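You operate a simulated robot arm through the tools that you are given. There is no shell and no other tool.

Carry out the task below with a simulated robot arm. There is one attempt and no reset: what you move stays moved.

JOB
Tip the muck out of the grey tray into the cart and latch the tray down.
Fine: lift the red brush out onto the plank lid first and leave it there; the red rod lever is the latch; keep fingers from under the tray. Where these are worked on the way, their far stop is far enough and under half their travel is too little: red rod lever.
Where things are to end (x, y in the base frame): red square brush within 0.08 m of [0.49, -0.26].

The check looks at the end state, three seconds after you hand in, the way a careful person would. Anything else that was tipped, shoved, dropped, spilled or broken makes it a failure. Lids that push on must go on centred and level and be pressed home; caps that screw on are set level and turned clockwise until they are tight.

ROBOT AND FRAMES
A 7-joint arm with a two-finger parallel gripper, fixed in place. Base frame: the origin is at the foot of the arm, x ahead of it, y to its left, z up; the work surface is at about z = 0.635. Readings come in m, rad, newtons and seconds.
With the tool pointing down near the work surface it reaches from about 0.1 to 0.64 m from the base axis. Its first joint turns from -1.152 to 1.152 rad. Payload 1.57 kg.
The TCP is the grasp point between the finger pads, 0.03 m short of the fingertips. In the tool frame z runs along the fingers and y along their closing line. The gripper opens to 0.08 m. The fingers are 0.017 m wide and 0.012 m thick; the gripper's body (0.04 by 0.082 m) begins 0.08 m behind the TCP.
Orientation is that of the tool frame in the base frame, as [roll, pitch, yaw] about the fixed x, y, z axes, in that order (R = Rz(yaw) Ry(pitch) Rx(roll)). With the fingers straight down and closing along the base's y, the tool's x points along the base's -x, its y along +y and its z along -z.

CONTROLS
- The arm moves only by the tool move_arm. Its argument "moves" is a list of rows, each a list of 2 entries, a list of its own where there are three numbers: the shift along the tool's x, y, z in units of 200 mm (1.0 is 200 mm), then the turn, a rotation vector about the tool's x, y, z in units of 120 degrees (1.0 is 120 degrees). In form: [[[dx, dy, dz], [wx, wy, wz]], ...]. A call has 1 to 20 rows; each row is the pose to reach, as a shift and turn from the pose commanded when the call began, along the tool's axes at that moment. "jaw" is the closure, from 0 (fully open) to 1 (shut), set as the call begins (left out, the last holds). A call with a number of a shift or a turn outside -1 to 1 is refused whole. Rows are played at 5 a second. More than 0.05 m and 0.15 rad between two rows, or a gripper value outside its range, and nothing of the call is played. A pose out of reach is approached as far as the arm can. The call stops where the force on the tool passes 50 N (or 10 N more than at its start, if that is more) or the arm is blocked; 0.2 s more then pass. The fingers move at their own pace (about 0.072 m/s each) and stop on an object; they squeeze with about 22 N. The grip force told is the motor's: it shows also when the fingers shut on nothing. Time passes only in rows, and 0.2 s behind the last, so rows that repeat a pose let the fingers close. The reply holds the time, the measured pose of the TCP, the force on the tool along the base axes, the opening and the grip force, in the units named above and with some noise, with the torque about the TCP (base axes, N m) and any sound that the robot's microphone picked up.
- Cameras (640 x 400 px; columns grow to the right, rows downward): "scene" is fixed at [0.0456, 0.4283, 1.4109]; the picture's right is [-0.85, -0.53, 0.00], its down [-0.36, 0.58, -0.73] and it looks along [0.39, -0.62, -0.68] (base axes); focal length 324 px, centre (320, 200). "wrist" rides on the gripper at [0.072, -0.007, -0.122] in the tool frame; the picture's right is [0.09, 1.00, 0.00], its down [-0.84, 0.08, -0.54] and it looks along [-0.54, 0.05, 0.84] (tool axes); focal length 238 px, centre (320, 200). There is no depth. A picture from a camera that has moved, and an enlarged one, comes with that camera's place and axes in the base frame and with its lens.
- snapshot(camera): a new picture of that camera. The clock stands still meanwhile.
- close_up(camera, box): a new picture of the part [left, top, right, bottom] of that camera's present view, enlarged. The clock stands still meanwhile.
- close_job(): hands the job in; it is judged then, once.

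Nothing tells you positions but the pictures and the camera data. Unless the task says otherwise, let go and move clear before handing in.

The tools are called after "Emit:" as name(argument=value, ...) on one line, values as JSON. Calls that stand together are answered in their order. move_arm: Moves the arm, as the interface text tells. Its arguments: {"type":"object","properties":{"moves":{"type":"array","items":{"type":"array"}},"jaw":{"type":"number"}},"required":["moves"]} The other tools are called the same way: snapshot (camera) takes a picture; close_up (camera, box) takes an enlarged picture of a part of a camera's view; close_job () hands the job in.

At the start:

```text
clock: 0.0
tool_pos: [0.4629, 0.1193, 0.9845]
tool_rot: [3.14, 0.002, 3.141]
force: [-0.3, -0.8, -0.2]
moment: [-0.04, -0.01, 0.02]
finger_gap: 0.0801
grip_force: 0.1
```

scene: 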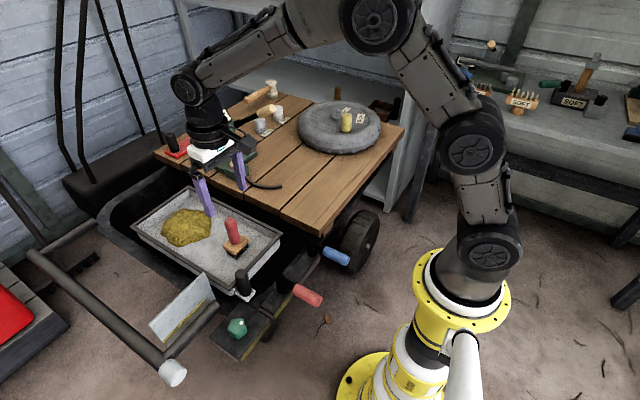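
wrist: 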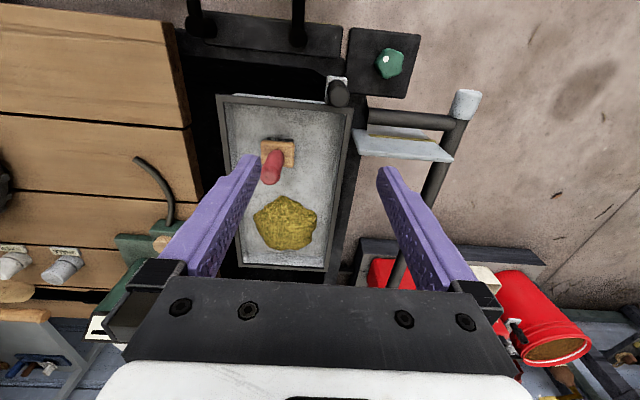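

I see a grey tray with a yellow muck heap and a red-handled brush in it, a plank lid (wooden boards) beside it, and several levers near the tray's near end. I'll take closer looks before moving anything.

Emit:
close_up(camera="scene", box=[100, 160, 360, 390])

Emit:
close_up(camera="scene", box=[140, 60, 420, 240])

Emit:
close_up(camera="wrist", box=[180, 0, 500, 290])

Emit:
snapshot(camera="wrist")

```text
1.74 times, centred on (230, 275) of scene
camera zoom: at [0.0456, 0.4283, 1.4109], right [-0.85, -0.53, 0.0], down [-0.36, 0.58, -0.73], along [0.39, -0.62, -0.68], focal length 564 px, centre (476, 70)
```

zoom: 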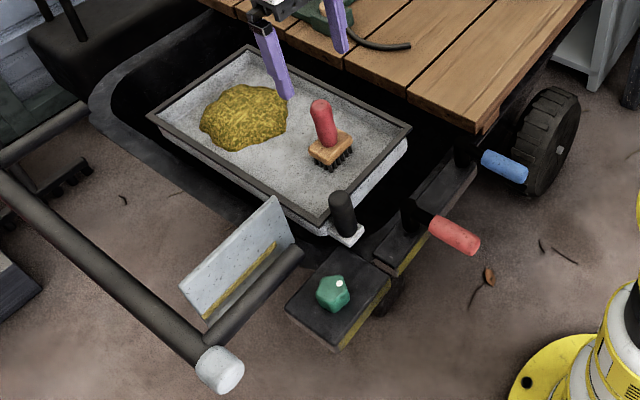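

```text
2.22 times, centred on (280, 150) of scene
camera zoom: at [0.0456, 0.4283, 1.4109], right [-0.85, -0.53, 0.0], down [-0.36, 0.58, -0.73], along [0.39, -0.62, -0.68], focal length 721 px, centre (409, 311)
```

zoom: 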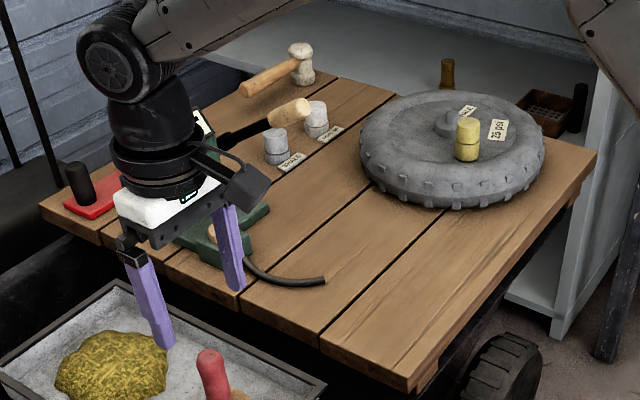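

```text
1.38 times, centred on (340, 145) of wrist
camera zoom: at [0.3916, 0.1139, 1.106], right [-0.09, 1.0, 0.0], down [0.84, 0.08, 0.54], along [0.54, 0.05, -0.84], focal length 329 px, centre (292, 276)
```

zoom: 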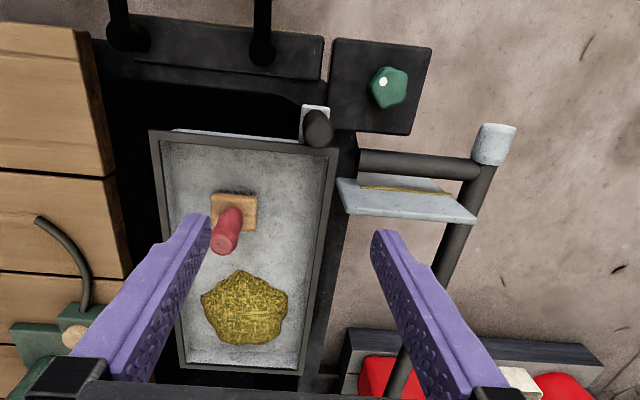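

```text
taken
camera wrist: at [0.3916, 0.1139, 1.106], right [-0.09, 1.0, 0.0], down [0.84, 0.08, 0.54], along [0.54, 0.05, -0.84], focal length 238 px, centre (320, 200)
```

wrist: 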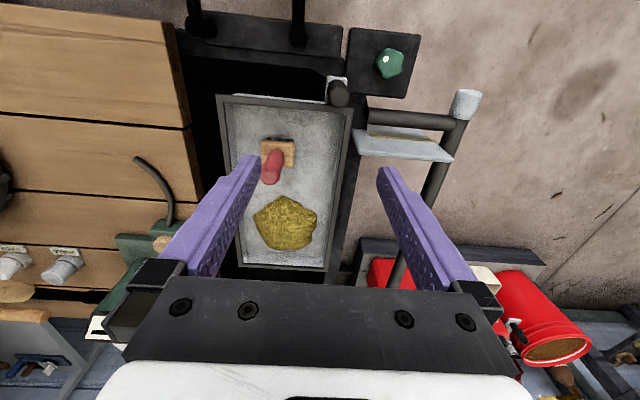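

The tray spans roughly x 0.465–0.86, y −0.045–0.175 with its rim near z 0.71; the brush stands at about (0.56, 0.055). Next I'll zoom in on the levers, the tray handle and the hinge edges.

Emit:
close_up(camera="scene", box=[210, 220, 370, 370])

Emit:
close_up(camera="scene", box=[100, 170, 230, 290])

Emit:
close_up(camera="wrist", box=[170, 0, 490, 180])

Emit:
close_up(camera="scene", box=[430, 30, 640, 160])

```text
2.67 times, centred on (290, 295) of scene
camera zoom: at [0.0456, 0.4283, 1.4109], right [-0.85, -0.53, 0.0], down [-0.36, 0.58, -0.73], along [0.39, -0.62, -0.68], focal length 865 px, centre (400, -53)
```

zoom: 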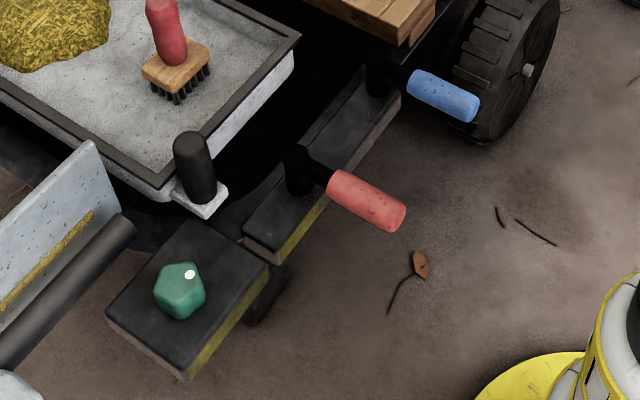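

```text
3.33 times, centred on (165, 230) of scene
camera zoom: at [0.0456, 0.4283, 1.4109], right [-0.85, -0.53, 0.0], down [-0.36, 0.58, -0.73], along [0.39, -0.62, -0.68], focal length 1082 px, centre (837, 100)
```

zoom: 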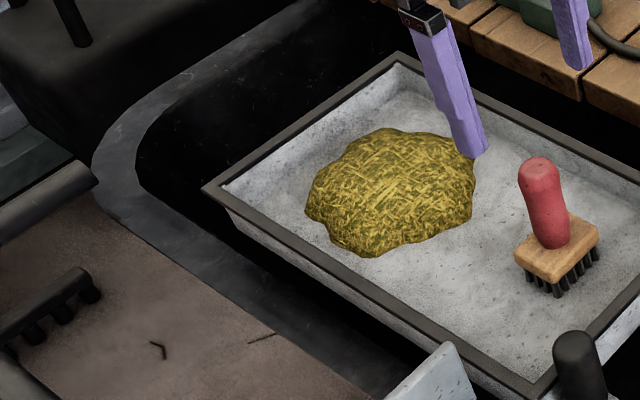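

```text
2.00 times, centred on (330, 90) of wrist
camera zoom: at [0.3916, 0.1139, 1.106], right [-0.09, 1.0, 0.0], down [0.84, 0.08, 0.54], along [0.54, 0.05, -0.84], focal length 477 px, centre (300, 420)
```

zoom: 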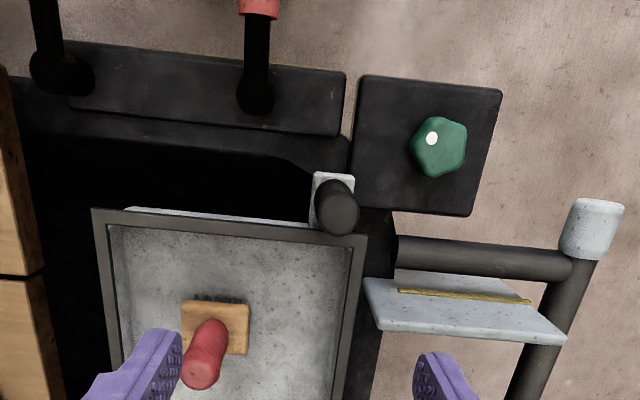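

```text
3.05 times, centred on (535, 95) of scene
camera zoom: at [0.0456, 0.4283, 1.4109], right [-0.85, -0.53, 0.0], down [-0.36, 0.58, -0.73], along [0.39, -0.62, -0.68], focal length 989 px, centre (-335, 520)
```

zoom: 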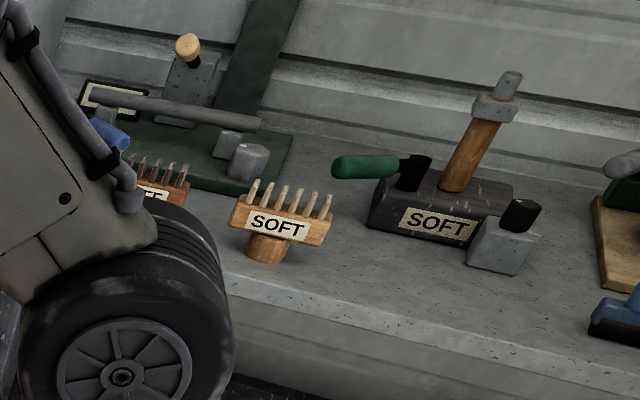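

The brush handle is a vertical red grip, top near (0.558, 0.055, 0.80). I'll hover the open gripper above it and check alignment from the wrist camera.

Emit:
move_arm(moves=[[[-0.08, -0.054, 0.087], [0, 0, 0]], [[-0.16, -0.107, 0.174], [0, 0, 0]], [[-0.24, -0.161, 0.261], [0, 0, 0]], [[-0.32, -0.214, 0.348], [0, 0, 0]], [[-0.4, -0.268, 0.435], [0, 0, 0]], [[-0.478, -0.3215, 0.5225], [0, 0, 0]], [[-0.478, -0.3215, 0.5225], [0, 0, 0]]], jaw=0)

Emit:
snapshot(camera="wrist")

Emit:
snapshot(camera="scene")

```text
clock: 1.6
tool_pos: [0.5592, 0.056, 0.8802]
tool_rot: [3.139, 0.002, -3.141]
force: [1.0, 0.3, -0.7]
moment: [-0.02, -0.02, 0.05]
finger_gap: 0.0798
grip_force: 0.0
```

```text
taken
camera wrist: at [0.4882, 0.05, 1.0029], right [-0.09, 1.0, 0.0], down [0.84, 0.08, 0.54], along [0.54, 0.05, -0.84], focal length 238 px, centre (320, 200)
```

wrist: 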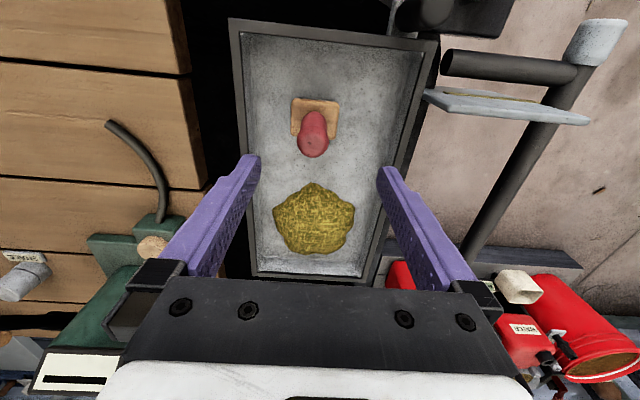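

```text
taken
```

scene: 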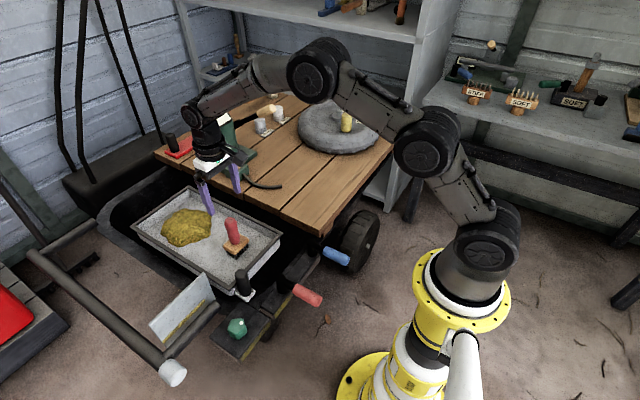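

The handle is almost centred between the fingers (about 4 mm to −y). I'll descend and close on the handle well above the tray rim.

Emit:
move_arm(moves=[[[-0.01, -0.02, 0.12], [0, 0, 0]], [[-0.01, -0.02, 0.24], [0, 0, 0]], [[-0.01, -0.02, 0.36], [0, 0, 0]], [[-0.01, -0.02, 0.47], [0, 0, 0]], [[-0.01, -0.02, 0.576], [0, 0, 0]], [[-0.01, -0.02, 0.576], [0, 0, 0]]])

Emit:
move_arm(moves=[[[0, 0, 0], [0, 0, 0]], [[0, 0, 0], [0, 0, 0]], [[0, 0, 0], [0, 0, 0]], [[0, 0, 0], [0, 0, 0]], [[0, 0, 0], [0, 0, 0]]], jaw=1)

Emit:
snapshot(camera="wrist")

Emit:
snapshot(camera="scene")

```text
clock: 3.0
tool_pos: [0.5627, 0.0536, 0.765]
tool_rot: [3.14, 0.001, -3.141]
force: [0.2, 0.1, 0.8]
moment: [0.05, 0.03, -0.02]
finger_gap: 0.0801
grip_force: 0.1
```

```text
clock: 4.2
tool_pos: [0.5612, 0.0544, 0.7641]
tool_rot: [3.139, 0.001, -3.141]
force: [0.8, -1.5, 0.8]
moment: [-0.2, -0.08, -0.05]
finger_gap: 0.0316
grip_force: 21.9
```

```text
taken
camera wrist: at [0.4904, 0.0471, 0.8866], right [-0.09, 1.0, 0.0], down [0.84, 0.08, 0.54], along [0.54, 0.05, -0.84], focal length 238 px, centre (320, 200)
```

wrist: 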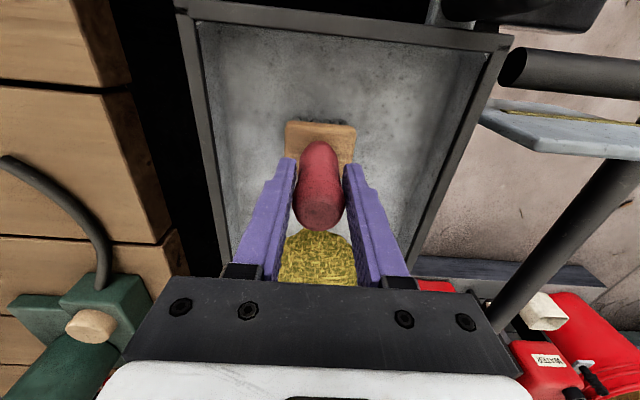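

```text
taken
```

scene: 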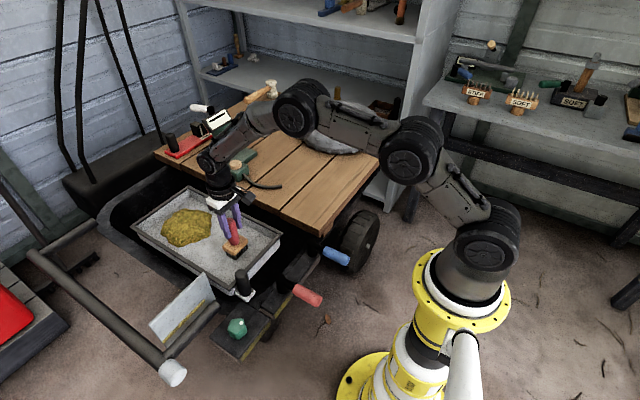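

The brush is gripped (gap 32 mm). I'll lift it straight up clear of the tray, then carry it toward the lid spot at (0.49, −0.26), which looks free.

Emit:
move_arm(moves=[[[0, 0, -0.1], [0, 0, 0]], [[0, 0, -0.22], [0, 0, 0]], [[0, 0, -0.36], [0, 0, 0]], [[0, 0, -0.5], [0, 0, 0]], [[0, 0, -0.64], [0, 0, 0]], [[0, 0, -0.775], [0, 0, 0]], [[0.05, -0.15, -0.775], [0, 0, 0]], [[0.09, -0.3, -0.775], [0, 0, 0]], [[0.13, -0.45, -0.775], [0, 0, 0]], [[0.17, -0.6, -0.775], [0, 0, 0]], [[0.21, -0.75, -0.775], [0, 0, 0]], [[0.21, -0.75, -0.775], [0, 0, 0]]])

Emit:
snapshot(camera="wrist")

Emit:
snapshot(camera="scene")

```text
clock: 6.8
tool_pos: [0.518, -0.1002, 0.9188]
tool_rot: [3.141, 0.001, 3.141]
force: [0.0, -0.3, -1.6]
moment: [-0.02, 0.02, -0.02]
finger_gap: 0.0319
grip_force: 21.9
```

```text
taken
camera wrist: at [0.4462, -0.1063, 1.041], right [-0.09, 1.0, 0.0], down [0.84, 0.08, 0.54], along [0.54, 0.05, -0.84], focal length 238 px, centre (320, 200)
```

wrist: 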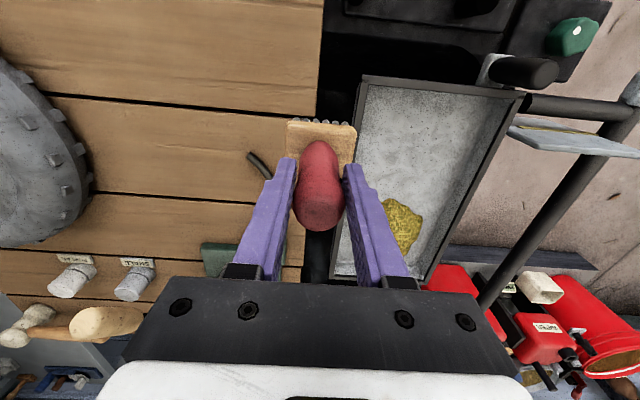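

```text
taken
```

scene: 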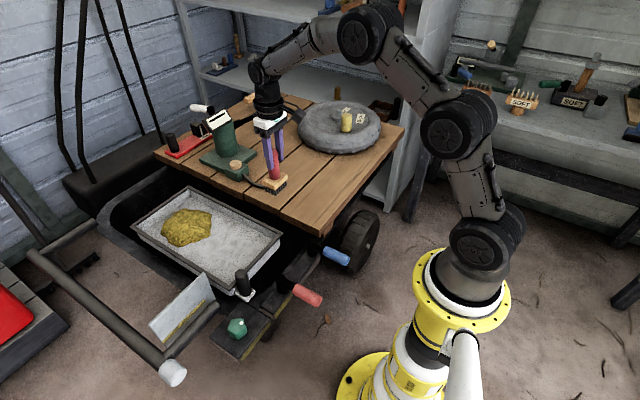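

The brush hangs clear above the lid edge. I'll go on to (0.49, −0.26) and start lowering, stopping a little above the lid for a check.

Emit:
move_arm(moves=[[[0.03, -0.16, 0], [0, 0, 0]], [[0.06, -0.32, 0], [0, 0, 0]], [[0.09, -0.48, 0], [0, 0, 0]], [[0.12, -0.64, 0], [0, 0, 0]], [[0.14, -0.8, 0], [0, 0, 0]], [[0.14, -0.8, 0.12], [0, 0, 0]], [[0.14, -0.8, 0.25], [0, 0, 0]], [[0.14, -0.8, 0.38], [0, 0, 0]], [[0.14, -0.8, 0.38], [0, 0, 0]]])

Emit:
snapshot(camera="wrist")

Emit:
snapshot(camera="scene")

Emit:
close_up(camera="scene", box=[240, 100, 400, 250])

```text
clock: 8.8
tool_pos: [0.4904, -0.2571, 0.8419]
tool_rot: [3.14, 0.002, 3.141]
force: [-0.8, -0.2, -1.5]
moment: [-0.02, 0.01, -0.01]
finger_gap: 0.0312
grip_force: 21.4
```

```text
taken
camera wrist: at [0.4199, -0.2638, 0.964], right [-0.09, 1.0, 0.0], down [0.84, 0.08, 0.54], along [0.54, 0.05, -0.84], focal length 238 px, centre (320, 200)
```

wrist: 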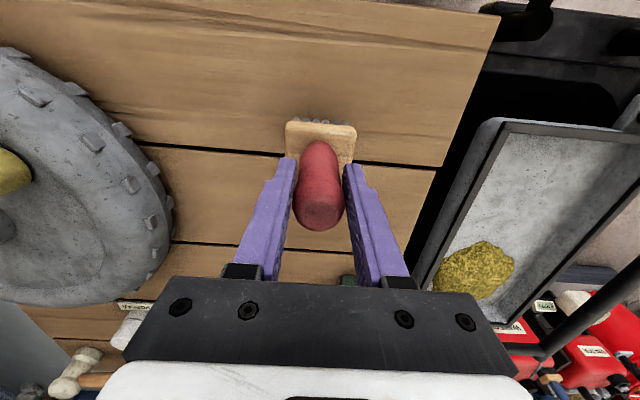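

```text
taken
```

scene: 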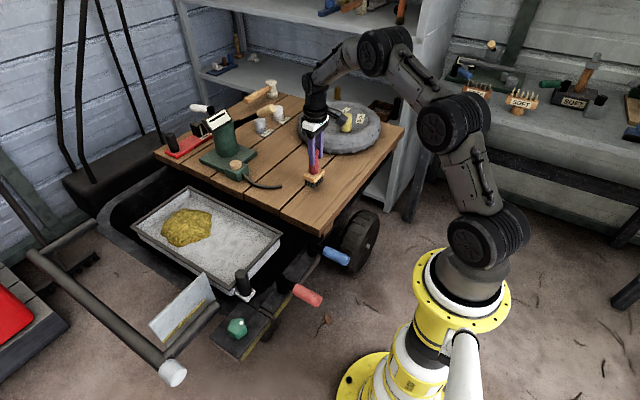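

```text
2.67 times, centred on (320, 175) of scene
camera zoom: at [0.0456, 0.4283, 1.4109], right [-0.85, -0.53, 0.0], down [-0.36, 0.58, -0.73], along [0.39, -0.62, -0.68], focal length 865 px, centre (320, 267)
```

zoom: 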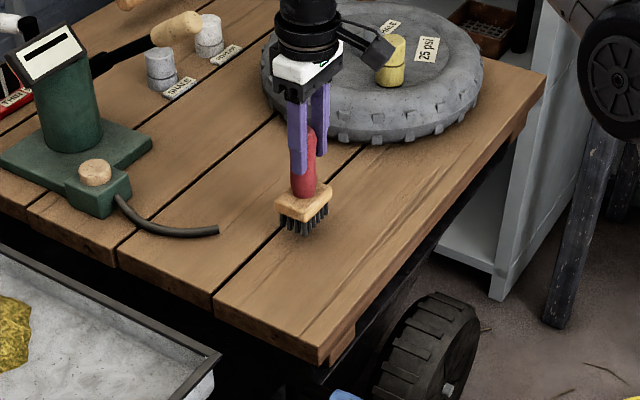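

The brush is over bare planks at (0.49, −0.257), clear of the hose and tyre. I'll lower in small steps and watch the force for touchdown.

Emit:
move_arm(moves=[[[0, 0, 0.04], [0, 0, 0]], [[0, 0, 0.08], [0, 0, 0]], [[0, 0, 0.1], [0, 0, 0]], [[0, 0, 0.1], [0, 0, 0]]])

Emit:
close_up(camera="scene", box=[280, 140, 360, 210])

```text
clock: 9.8
tool_pos: [0.4909, -0.258, 0.8213]
tool_rot: [3.139, 0.002, 3.141]
force: [-0.8, 0.2, -2.3]
moment: [0.02, 0.01, 0.01]
finger_gap: 0.0313
grip_force: 21.9
```

```text
5.71 times, centred on (320, 175) of scene
camera zoom: at [0.0456, 0.4283, 1.4109], right [-0.85, -0.53, 0.0], down [-0.36, 0.58, -0.73], along [0.39, -0.62, -0.68], focal length 1854 px, centre (320, 343)
```

zoom: 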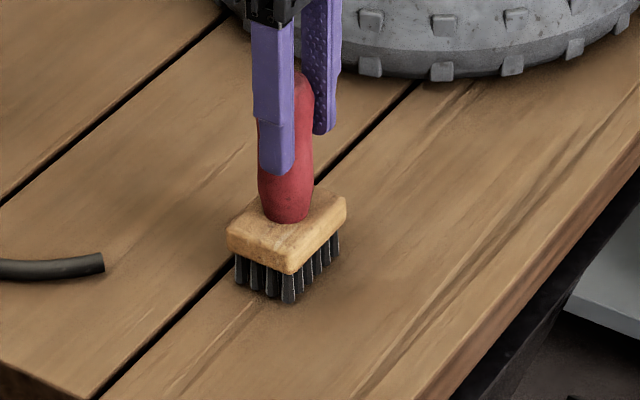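

Emit:
move_arm(moves=[[[0, 0, 0.015], [0, 0, 0]], [[0, 0, 0.03], [0, 0, 0]], [[0, 0, 0.03], [0, 0, 0]]])

```text
clock: 10.6
tool_pos: [0.4908, -0.2579, 0.8188]
tool_rot: [3.141, 0.005, -3.141]
force: [-5.7, 3.8, 11.5]
moment: [0.19, 0.3, 0.03]
finger_gap: 0.0314
grip_force: 21.5
```

The force rose to about 11 N, so the bristles are resting on the lid. I'll ease off a few millimetres of command, then open slowly and check.

Emit:
move_arm(moves=[[[0, 0, -0.014], [0, 0, 0]], [[0, 0, -0.014], [0, 0, 0]]])

Emit:
move_arm(moves=[[[0, 0, 0], [0, 0, 0]], [[0, 0, 0], [0, 0, 0]], [[0, 0, 0], [0, 0, 0]], [[0, 0, 0], [0, 0, 0]]], jaw=0)

Emit:
close_up(camera="scene", box=[280, 140, 360, 210])

Emit:
snapshot(camera="wrist")

```text
clock: 11.2
tool_pos: [0.491, -0.2581, 0.8184]
tool_rot: [3.138, 0.002, -3.141]
force: [-0.1, 0.1, -2.6]
moment: [-0.01, 0.01, 0.04]
finger_gap: 0.0316
grip_force: 22.2
```

```text
clock: 12.2
tool_pos: [0.4919, -0.258, 0.8196]
tool_rot: [3.139, 0.001, -3.141]
force: [0.2, 0.4, 0.7]
moment: [0.03, -0.01, 0.01]
finger_gap: 0.0802
grip_force: 0.1
```

```text
5.71 times, centred on (320, 175) of scene
camera zoom: at [0.0456, 0.4283, 1.4109], right [-0.85, -0.53, 0.0], down [-0.36, 0.58, -0.73], along [0.39, -0.62, -0.68], focal length 1854 px, centre (320, 343)
```

zoom: 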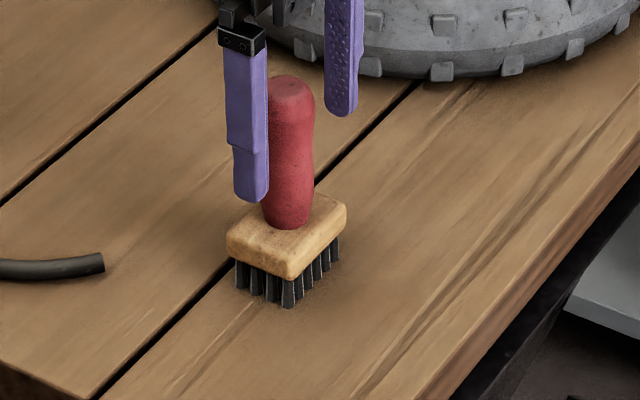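

```text
taken
camera wrist: at [0.4202, -0.2647, 0.942], right [-0.09, 1.0, 0.0], down [0.84, 0.08, 0.54], along [0.54, 0.05, -0.84], focal length 238 px, centre (320, 200)
```

wrist: 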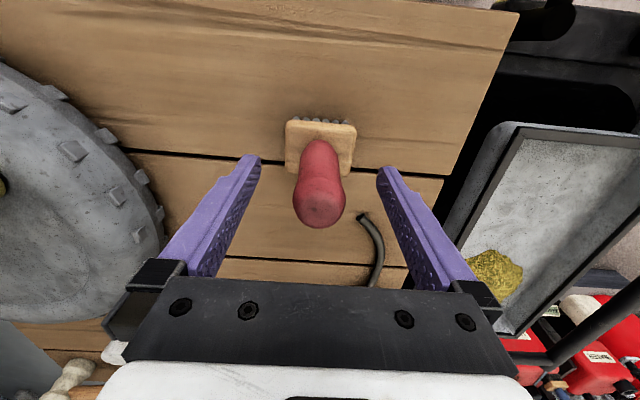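

The brush stands upright on the lid, released. I'll rise straight up and move over toward the levers to look at them closely.

Emit:
move_arm(moves=[[[0, 0, -0.15], [0, 0, 0]], [[0, 0, -0.3], [0, 0, 0]], [[0, 0, -0.45], [0, 0, 0]], [[0, 0, -0.6], [0, 0, 0]], [[0, 0, -0.75], [0, 0, 0]], [[0, 0.2, -0.75], [0, 0, 0]], [[0, 0.4, -0.75], [0, 0, 0]], [[0, 0.6, -0.75], [0, 0, 0]], [[0, 0.8, -0.75], [0, 0, 0]], [[0, 1.0, -0.75], [0, 0, 0]]])

Emit:
move_arm(moves=[[[0.12, 0.14, 0], [0, 0, 0]], [[0.24, 0.28, 0], [0, 0, 0]], [[0.36, 0.42, 0], [0, 0, 0]], [[0.48, 0.56, 0], [0, 0, 0]], [[0.6, 0.7, 0], [0, 0, 0]], [[0.72, 0.7, 0], [0, 0, 0]], [[0.72, 0.7, 0], [0, 0, 0]]])

Emit:
snapshot(camera="wrist")

Emit:
snapshot(camera="scene")

```text
clock: 14.4
tool_pos: [0.4923, -0.054, 0.9723]
tool_rot: [3.141, 0.001, -3.142]
force: [0.5, 0.8, 1.0]
moment: [0.0, -0.02, 0.01]
finger_gap: 0.0801
grip_force: 0.0
```

```text
clock: 16.0
tool_pos: [0.3448, 0.0807, 0.9701]
tool_rot: [3.139, 0.001, 3.141]
force: [-0.2, 0.8, -0.3]
moment: [0.04, -0.01, 0.01]
finger_gap: 0.0799
grip_force: 0.0
```

```text
taken
camera wrist: at [0.2738, 0.0751, 1.0924], right [-0.09, 1.0, 0.0], down [0.84, 0.08, 0.54], along [0.54, 0.05, -0.84], focal length 238 px, centre (320, 200)
```

wrist: 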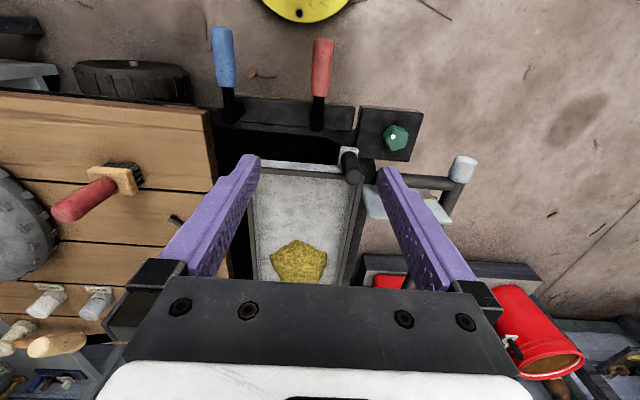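

```text
taken
```

scene: 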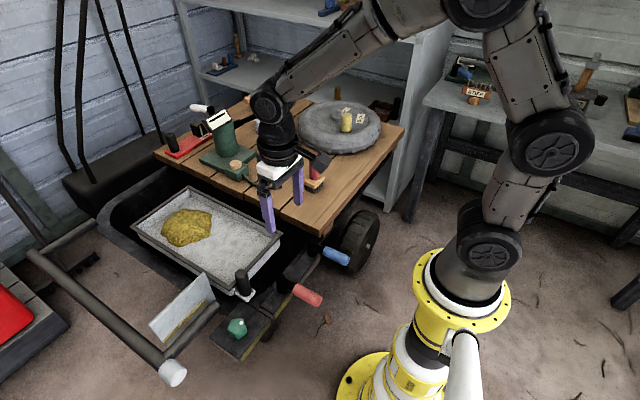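

The brush still stands on the lid. Now I'll zoom in on the levers, latch bar and tray handle.

Emit:
close_up(camera="wrist", box=[190, 20, 430, 190])

Emit:
close_up(camera="scene", box=[225, 240, 335, 320])

Emit:
close_up(camera="scene", box=[120, 180, 300, 300])

```text
2.35 times, centred on (310, 105) of wrist
camera zoom: at [0.2738, 0.0751, 1.0924], right [-0.09, 1.0, 0.0], down [0.84, 0.08, 0.54], along [0.54, 0.05, -0.84], focal length 561 px, centre (344, 424)
```

zoom: 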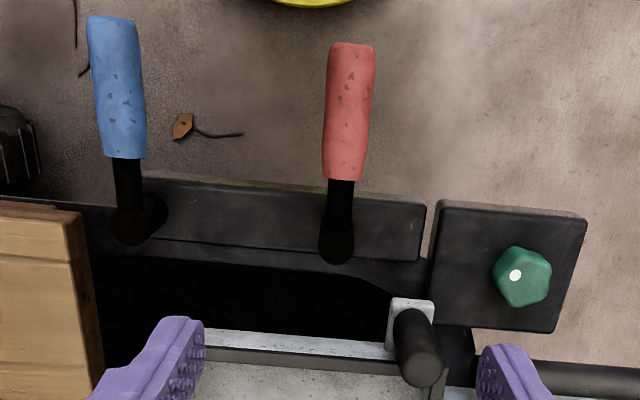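

```text
5.00 times, centred on (280, 280) of scene
camera zoom: at [0.0456, 0.4283, 1.4109], right [-0.85, -0.53, 0.0], down [-0.36, 0.58, -0.73], along [0.39, -0.62, -0.68], focal length 1622 px, centre (520, -200)
```

zoom: 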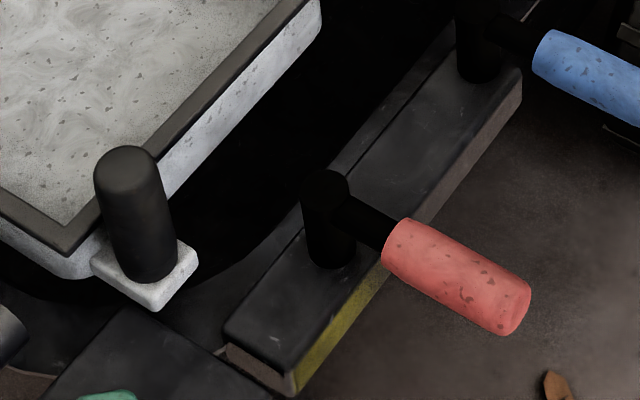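

```text
3.33 times, centred on (210, 240) of scene
camera zoom: at [0.0456, 0.4283, 1.4109], right [-0.85, -0.53, 0.0], down [-0.36, 0.58, -0.73], along [0.39, -0.62, -0.68], focal length 1082 px, centre (687, 67)
```

zoom: 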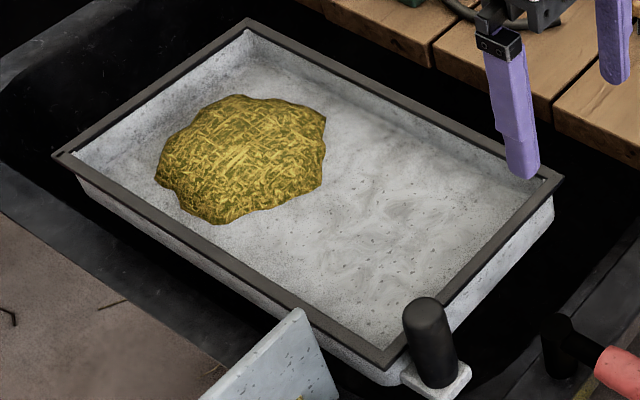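

The tray's black peg handle sits on a plate at its near-left corner, about (0.446, 0.144), top z≈0.75; the red lever's post is at (0.385, 0.081) with its arm pointing toward the base. I'll hover over the peg and check alignment.

Emit:
move_arm(moves=[[[-0.1, 0.065, 0.12], [0, 0, 0]], [[-0.2, 0.13, 0.26], [0, 0, 0]], [[-0.3, 0.195, 0.4], [0, 0, 0]], [[-0.4, 0.26, 0.55], [0, 0, 0]], [[-0.5, 0.3165, 0.68], [0, 0, 0]], [[-0.5, 0.3165, 0.8], [0, 0, 0]], [[-0.5, 0.3165, 0.8], [0, 0, 0]]])

Emit:
snapshot(camera="wrist")

Emit:
close_up(camera="scene", box=[180, 180, 320, 300])

```text
clock: 17.6
tool_pos: [0.4481, 0.1438, 0.8091]
tool_rot: [3.14, 0.001, 3.141]
force: [-0.1, -0.2, -0.7]
moment: [0.02, 0.03, 0.0]
finger_gap: 0.08
grip_force: 0.0
```

```text
taken
camera wrist: at [0.3762, 0.1383, 0.9315], right [-0.09, 1.0, 0.0], down [0.84, 0.08, 0.54], along [0.54, 0.05, -0.84], focal length 238 px, centre (320, 200)
```

wrist: 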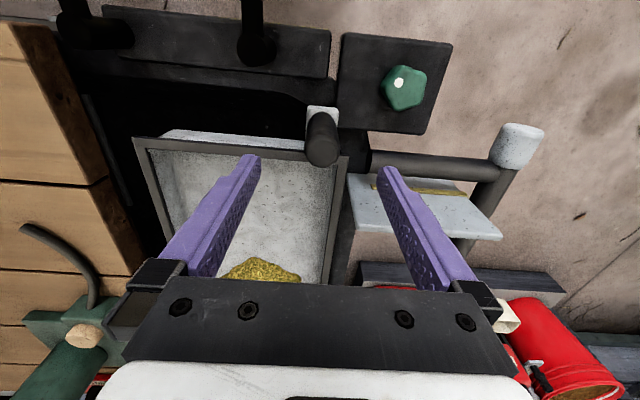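

```text
3.33 times, centred on (250, 240) of scene
camera zoom: at [0.0456, 0.4283, 1.4109], right [-0.85, -0.53, 0.0], down [-0.36, 0.58, -0.73], along [0.39, -0.62, -0.68], focal length 1082 px, centre (553, 67)
```

zoom: 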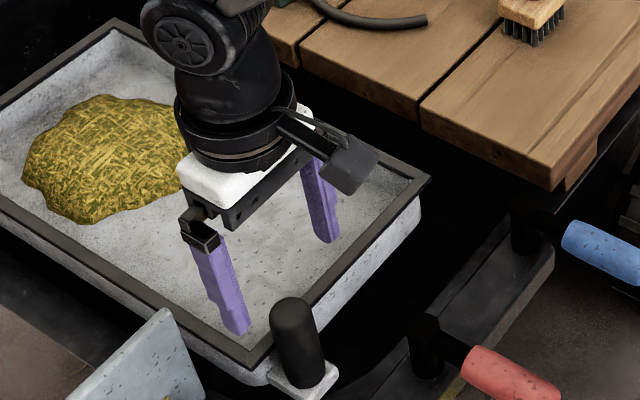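

The peg lines up with the gripper centre to within a few millimetres, and the finger width clears the tray rim (x≈0.465) by about 1 cm. I'll descend around the peg and grip it.

Emit:
move_arm(moves=[[[0.01, 0.008, 0.1], [0, 0, 0]], [[0.01, 0.008, 0.2], [0, 0, 0]], [[0.01, 0.008, 0.3], [0, 0, 0]], [[0.01, 0.008, 0.4], [0, 0, 0]], [[0.01, 0.008, 0.4], [0, 0, 0]]])

Emit:
snapshot(camera="wrist")

Emit:
close_up(camera="scene", box=[200, 200, 320, 300])

```text
clock: 18.8
tool_pos: [0.445, 0.1469, 0.7286]
tool_rot: [3.141, 0.001, -3.141]
force: [-0.6, 0.1, 0.7]
moment: [-0.01, 0.0, 0.0]
finger_gap: 0.0801
grip_force: 0.1
```

```text
taken
camera wrist: at [0.374, 0.14, 0.8514], right [-0.09, 1.0, 0.0], down [0.84, 0.08, 0.54], along [0.54, 0.05, -0.84], focal length 238 px, centre (320, 200)
```

wrist: 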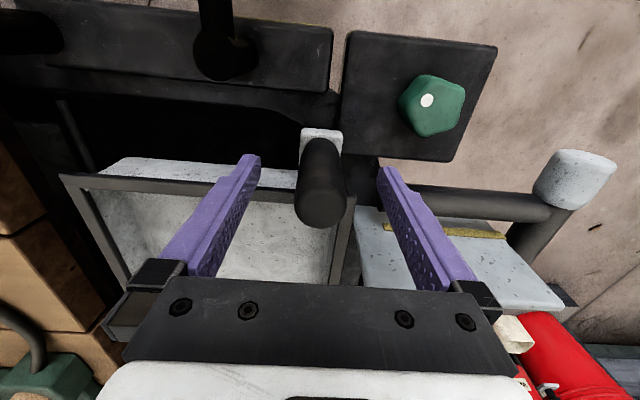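

```text
4.00 times, centred on (260, 250) of scene
camera zoom: at [0.0456, 0.4283, 1.4109], right [-0.85, -0.53, 0.0], down [-0.36, 0.58, -0.73], along [0.39, -0.62, -0.68], focal length 1298 px, centre (560, 0)
```

zoom: 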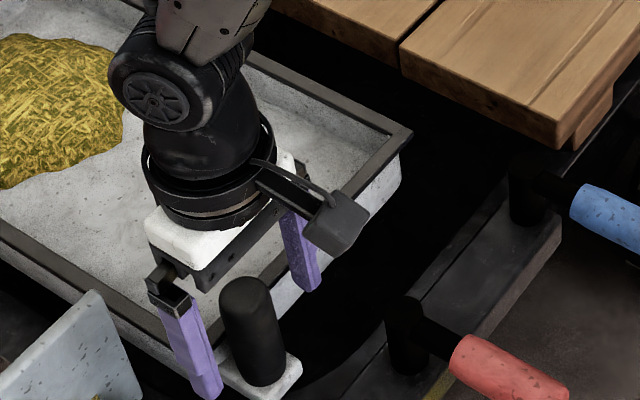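

The fingers straddle the peg above its plate. I'll close on it now.

Emit:
move_arm(moves=[[[0, 0, 0], [0, 0, 0]], [[0, 0, 0], [0, 0, 0]], [[0, 0, 0], [0, 0, 0]], [[0, 0, 0], [0, 0, 0]], [[0, 0, 0], [0, 0, 0]]], jaw=1)

Emit:
move_arm(moves=[[[0, 0, -0.02], [0, 0, 0]], [[0, 0, -0.04], [0, 0, 0]], [[0, 0, -0.04], [0, 0, 0]]])

Emit:
close_up(camera="scene", box=[100, 160, 340, 320])

Emit:
snapshot(camera="wrist")

```text
clock: 20.0
tool_pos: [0.4453, 0.1466, 0.7287]
tool_rot: [3.142, 0.001, -3.141]
force: [-2.8, 10.4, -0.6]
moment: [-0.45, -0.12, 0.07]
finger_gap: 0.0318
grip_force: 40.1
```

```text
clock: 20.8
tool_pos: [0.4441, 0.1456, 0.7358]
tool_rot: [-3.14, -0.003, 3.14]
force: [7.0, 3.9, -36.3]
moment: [1.55, -0.25, -0.13]
finger_gap: 0.032
grip_force: 40.8
```

```text
2.50 times, centred on (220, 240) of scene
camera zoom: at [0.0463, 0.4285, 1.4108], right [-0.85, -0.53, 0.0], down [-0.36, 0.58, -0.73], along [0.39, -0.62, -0.68], focal length 811 px, centre (570, 100)
```

zoom: 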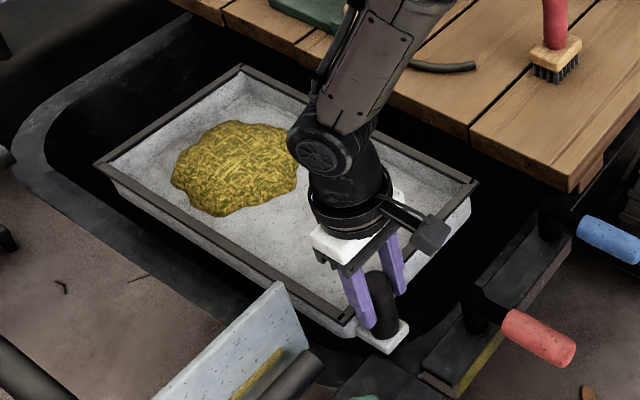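

```text
taken
camera wrist: at [0.3734, 0.1398, 0.858], right [-0.09, 1.0, 0.0], down [0.84, 0.08, 0.54], along [0.54, 0.05, -0.84], focal length 238 px, centre (320, 200)
```

wrist: 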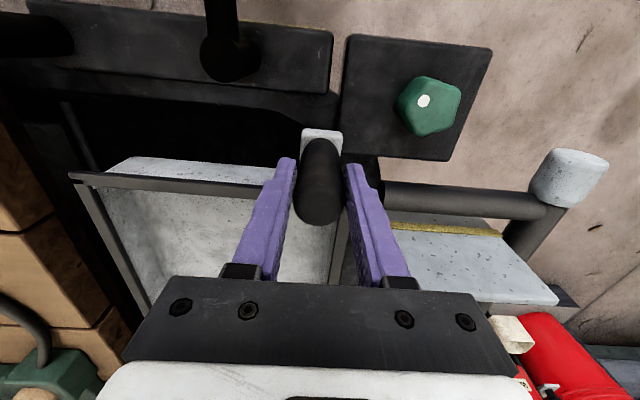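

The peg is gripped; a trial 7 mm lift gives a 36 N downward pull, so I need to tell whether the tray moved or is latched. Comparing with the earlier close-up of the same area.

Emit:
close_up(camera="scene", box=[225, 240, 335, 320])

Emit:
close_up(camera="scene", box=[120, 180, 300, 300])

```text
5.00 times, centred on (280, 280) of scene
camera zoom: at [0.0463, 0.4285, 1.4108], right [-0.85, -0.53, 0.0], down [-0.36, 0.58, -0.73], along [0.39, -0.62, -0.68], focal length 1622 px, centre (520, -200)
```

zoom: 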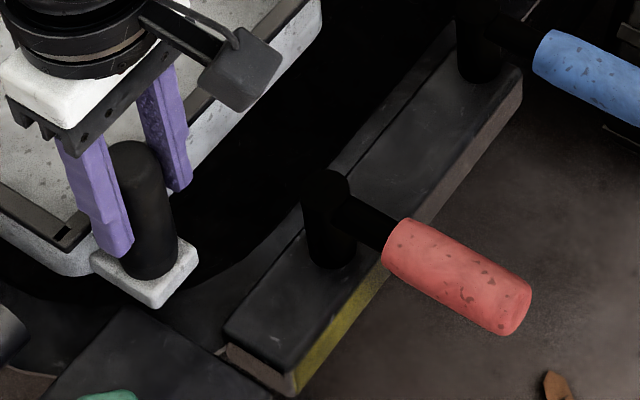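

```text
3.33 times, centred on (210, 240) of scene
camera zoom: at [0.0463, 0.4285, 1.4108], right [-0.85, -0.53, 0.0], down [-0.36, 0.58, -0.73], along [0.39, -0.62, -0.68], focal length 1082 px, centre (687, 67)
```

zoom: 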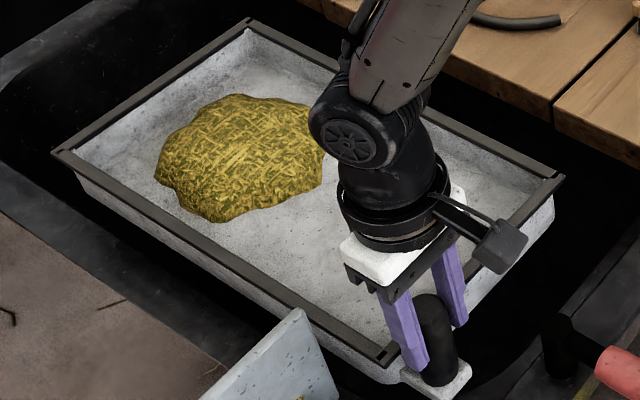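

The near corner moved only 2–3 mm in the picture while the pull is 36 N, which suggests a latched tray with a little play. I'll ease back down to neutral and read the force again.

Emit:
move_arm(moves=[[[0, 0, 0.02], [0, 0, 0]], [[0, 0, 0.02], [0, 0, 0]]])

Emit:
move_arm(moves=[[[0, 0, 0.02], [0, 0, 0]], [[0, 0, 0.02], [0, 0, 0]]])

Emit:
close_up(camera="scene", box=[225, 240, 335, 320])

```text
clock: 21.4
tool_pos: [0.4436, 0.1446, 0.7353]
tool_rot: [3.142, -0.003, 3.14]
force: [-18.4, -11.7, 18.7]
moment: [1.01, 0.85, 0.05]
finger_gap: 0.032
grip_force: 40.1
```

```text
clock: 22.0
tool_pos: [0.4446, 0.1473, 0.7306]
tool_rot: [-3.141, 0.0, 3.141]
force: [-19.5, -11.5, 33.2]
moment: [-1.09, 0.01, -0.08]
finger_gap: 0.0321
grip_force: 40.4
```

```text
5.00 times, centred on (280, 280) of scene
camera zoom: at [0.0447, 0.428, 1.411], right [-0.85, -0.53, 0.0], down [-0.36, 0.58, -0.73], along [0.39, -0.62, -0.68], focal length 1622 px, centre (520, -200)
```

zoom: 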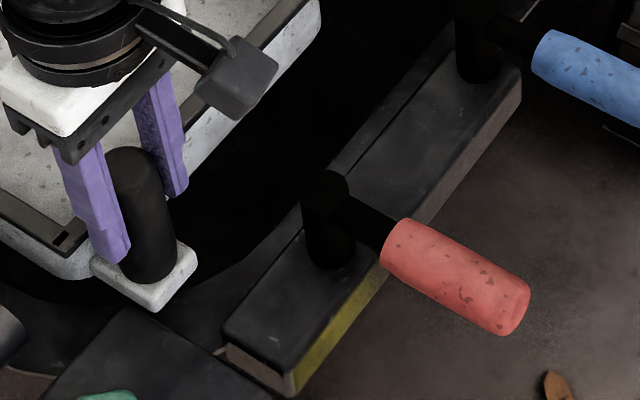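

The force flipped sign on lowering, so the pads just slip on a fixed peg: the tray is latched now. I'll let go of the peg, rise, and go to the red lever to unlatch.

Emit:
move_arm(moves=[[[0, 0, 0], [0, 0, 0]], [[0, 0, 0], [0, 0, 0]], [[0, 0, 0], [0, 0, 0]], [[0, 0, 0], [0, 0, 0]]], jaw=0)

Emit:
move_arm(moves=[[[0, 0, -0.12], [0, 0, 0]], [[0, 0, -0.26], [0, 0, 0]], [[0, 0, -0.4], [0, 0, 0]], [[0.1, -0.05, -0.55], [0, 0, 0]], [[0.25, -0.12, -0.6], [0, 0, 0]], [[0.4, -0.2, -0.6], [0, 0, 0]], [[0.55, -0.28, -0.6], [0, 0, 0]], [[0.72, -0.32, -0.6], [0, 0, 0]], [[0.72, -0.32, -0.6], [0, 0, 0]]])

Emit:
snapshot(camera="wrist")

Emit:
close_up(camera="scene", box=[190, 180, 370, 320])

```text
clock: 23.0
tool_pos: [0.4454, 0.1462, 0.7302]
tool_rot: [-3.141, 0.001, -3.14]
force: [-0.6, 0.1, -0.3]
moment: [0.03, -0.02, 0.01]
finger_gap: 0.08
grip_force: 0.0
```

```text
clock: 25.0
tool_pos: [0.3003, 0.0809, 0.8463]
tool_rot: [3.14, 0.002, 3.14]
force: [0.9, -0.2, 0.3]
moment: [0.01, 0.01, 0.04]
finger_gap: 0.08
grip_force: 0.0
```

```text
taken
camera wrist: at [0.2293, 0.0761, 0.9691], right [-0.09, 1.0, 0.0], down [0.84, 0.08, 0.54], along [0.54, 0.05, -0.84], focal length 238 px, centre (320, 200)
```

wrist: 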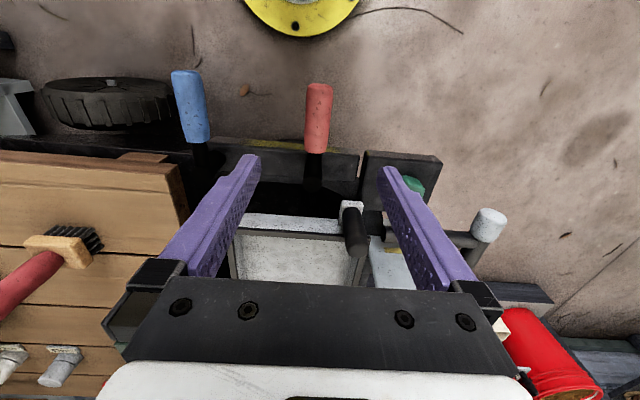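

```text
2.86 times, centred on (280, 250) of scene
camera zoom: at [0.0456, 0.4283, 1.4109], right [-0.85, -0.53, 0.0], down [-0.36, 0.58, -0.73], along [0.39, -0.62, -0.68], focal length 927 px, centre (434, 57)
```

zoom: 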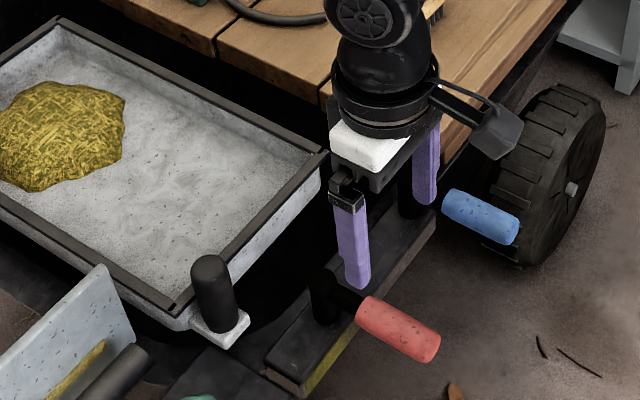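

The red handle lies along x from about 0.262 to 0.334 at y≈0.079, z≈0.69–0.70. I'll descend with the fingers either side of it and grip near its middle, then feel which way it moves.

Emit:
move_arm(moves=[[[0.02, -0.01, 0.15], [0, 0, 0]], [[0.02, -0.01, 0.3], [0, 0, 0]], [[0.02, -0.01, 0.45], [0, 0, 0]], [[0.02, -0.01, 0.6], [0, 0, 0]], [[0.02, -0.01, 0.74], [0, 0, 0]], [[0.02, -0.01, 0.74], [0, 0, 0]]])

Emit:
snapshot(camera="wrist")

Emit:
close_up(camera="scene", box=[250, 220, 370, 320])

```text
clock: 26.4
tool_pos: [0.2979, 0.0814, 0.7002]
tool_rot: [3.139, 0.001, -3.141]
force: [-0.4, 0.0, 0.4]
moment: [0.01, -0.02, 0.01]
finger_gap: 0.0799
grip_force: 0.1
```

```text
taken
camera wrist: at [0.2267, 0.0754, 0.8231], right [-0.09, 1.0, 0.0], down [0.84, 0.08, 0.54], along [0.54, 0.05, -0.84], focal length 238 px, centre (320, 200)
```

wrist: 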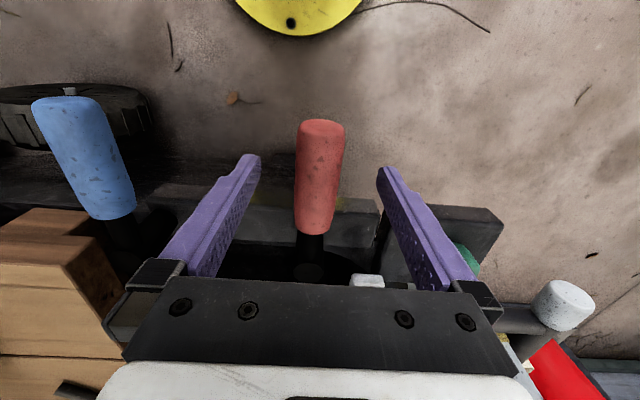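

```text
4.00 times, centred on (310, 270) of scene
camera zoom: at [0.0456, 0.4283, 1.4109], right [-0.85, -0.53, 0.0], down [-0.36, 0.58, -0.73], along [0.39, -0.62, -0.68], focal length 1298 px, centre (360, -80)
```

zoom: 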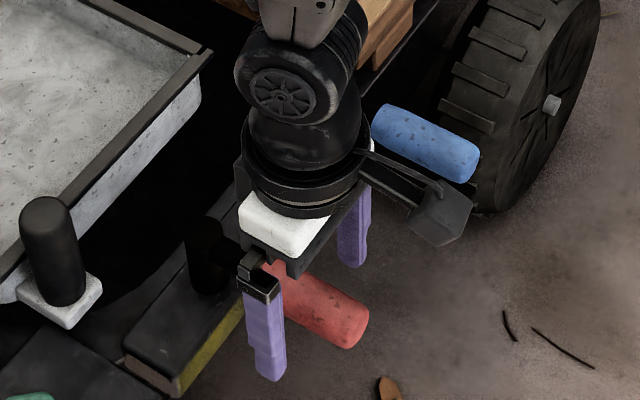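

The handle is centred between the fingers. Closing on it.

Emit:
move_arm(moves=[[[0, 0, 0], [0, 0, 0]], [[0, 0, 0], [0, 0, 0]], [[0, 0, 0], [0, 0, 0]], [[0, 0, 0], [0, 0, 0]], [[0, 0, 0], [0, 0, 0]]], jaw=1)

```text
clock: 27.6
tool_pos: [0.2976, 0.0806, 0.7022]
tool_rot: [3.14, 0.001, 3.139]
force: [0.1, -3.1, -1.7]
moment: [-0.07, -0.06, -0.46]
finger_gap: 0.0294
grip_force: 39.1
```

Gripped. First gentle test: 5 mm upward.

Emit:
move_arm(moves=[[[0, 0, -0.012], [0, 0, 0]], [[0, 0, -0.025], [0, 0, 0]], [[0, 0, -0.025], [0, 0, 0]]])

```text
clock: 28.4
tool_pos: [0.2966, 0.0806, 0.706]
tool_rot: [-3.141, -0.002, 3.139]
force: [6.3, -6.6, -33.7]
moment: [-0.16, -0.15, -0.66]
finger_gap: 0.0291
grip_force: 39.2
```

Upward resists with 34 N, so it does not lift. Back to neutral, then a small sideways test.

Emit:
move_arm(moves=[[[0, 0, 0.005], [0, 0, 0]], [[0, 0, 0.02], [0, 0, 0]], [[0, 0, 0.02], [0, 0, 0]]])

Emit:
move_arm(moves=[[[0, 0.012, 0], [0, 0, 0]], [[0, 0.025, 0], [0, 0, 0]], [[0, 0.025, 0], [0, 0, 0]]])

```text
clock: 29.2
tool_pos: [0.2962, 0.0814, 0.7028]
tool_rot: [3.138, 0.003, -3.14]
force: [-10.8, -8.6, 31.2]
moment: [-0.23, 0.22, -0.72]
finger_gap: 0.0298
grip_force: 39.2
```

```text
clock: 30.0
tool_pos: [0.297, 0.0868, 0.7018]
tool_rot: [3.139, 0.005, 3.14]
force: [-1.9, -15.0, 13.3]
moment: [-0.38, -0.12, -1.17]
finger_gap: 0.0306
grip_force: 39.9
```

Sideways (+y) moved 5 mm with only 15 N, which looks like it is turning about the post. Another 5 mm to confirm.

Emit:
move_arm(moves=[[[0, 0.012, 0.005], [0, 0, 0]], [[0, 0.025, 0.005], [0, 0, 0]], [[0, 0.025, 0.005], [0, 0, 0]]])

Emit:
close_up(camera="scene", box=[250, 220, 370, 320])

Emit:
snapshot(camera="wrist")

```text
clock: 30.8
tool_pos: [0.2974, 0.0912, 0.7017]
tool_rot: [3.139, 0.004, 3.141]
force: [2.1, -14.6, 18.9]
moment: [-0.34, -0.11, -1.17]
finger_gap: 0.0317
grip_force: 41.0
```

```text
4.00 times, centred on (310, 270) of scene
camera zoom: at [0.0454, 0.428, 1.411], right [-0.85, -0.53, 0.0], down [-0.36, 0.58, -0.73], along [0.39, -0.62, -0.68], focal length 1298 px, centre (360, -80)
```

zoom: 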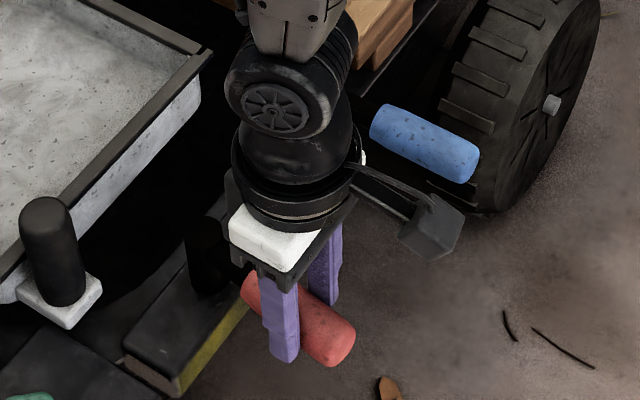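

```text
taken
camera wrist: at [0.2257, 0.0854, 0.8236], right [-0.09, 1.0, 0.0], down [0.83, 0.08, 0.55], along [0.54, 0.05, -0.84], focal length 238 px, centre (320, 200)
```

wrist: 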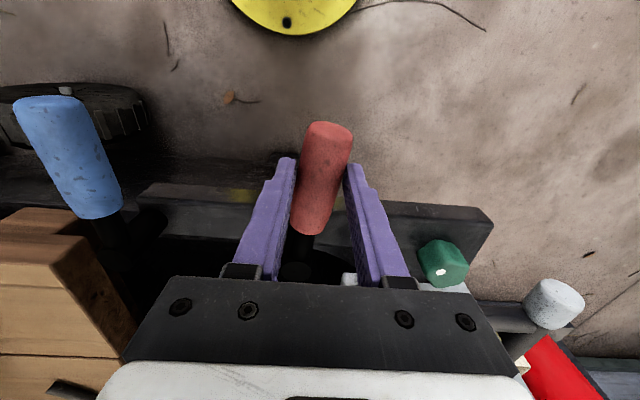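

It turns horizontally about its post toward +y with light resistance. I'll follow its arc with the wrist turning along, in small steps, watching for the stop.

Emit:
move_arm(moves=[[[0, 0, 0], [0, 0, 0.056]], [[-0.006, 0.036, 0], [0, 0, 0.0955]], [[-0.0167, 0.0787, 0], [0, 0, 0.143]], [[-0.0317, 0.12, 0], [0, 0, 0.191]], [[-0.0317, 0.12, 0], [0, 0, 0.191]]])

Emit:
close_up(camera="scene", box=[210, 200, 370, 320])

```text
clock: 32.0
tool_pos: [0.3026, 0.1141, 0.7003]
tool_rot: [3.14, 0.002, 2.737]
force: [5.5, -9.9, -2.6]
moment: [-0.37, -0.46, -0.72]
finger_gap: 0.0295
grip_force: 39.1
```

```text
3.33 times, centred on (290, 260) of scene
camera zoom: at [0.0457, 0.4282, 1.4109], right [-0.85, -0.53, 0.0], down [-0.36, 0.58, -0.73], along [0.39, -0.62, -0.68], focal length 1082 px, centre (420, 0)
```

zoom: 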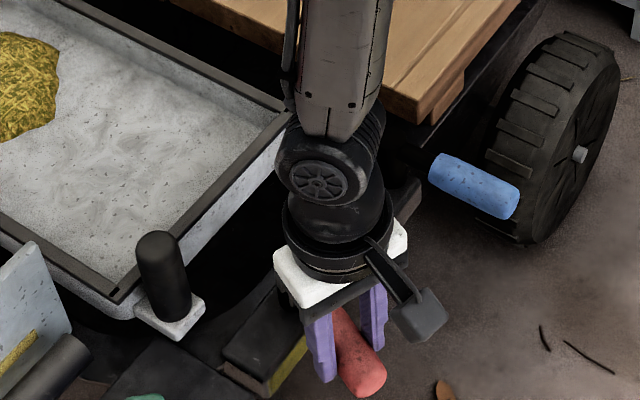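

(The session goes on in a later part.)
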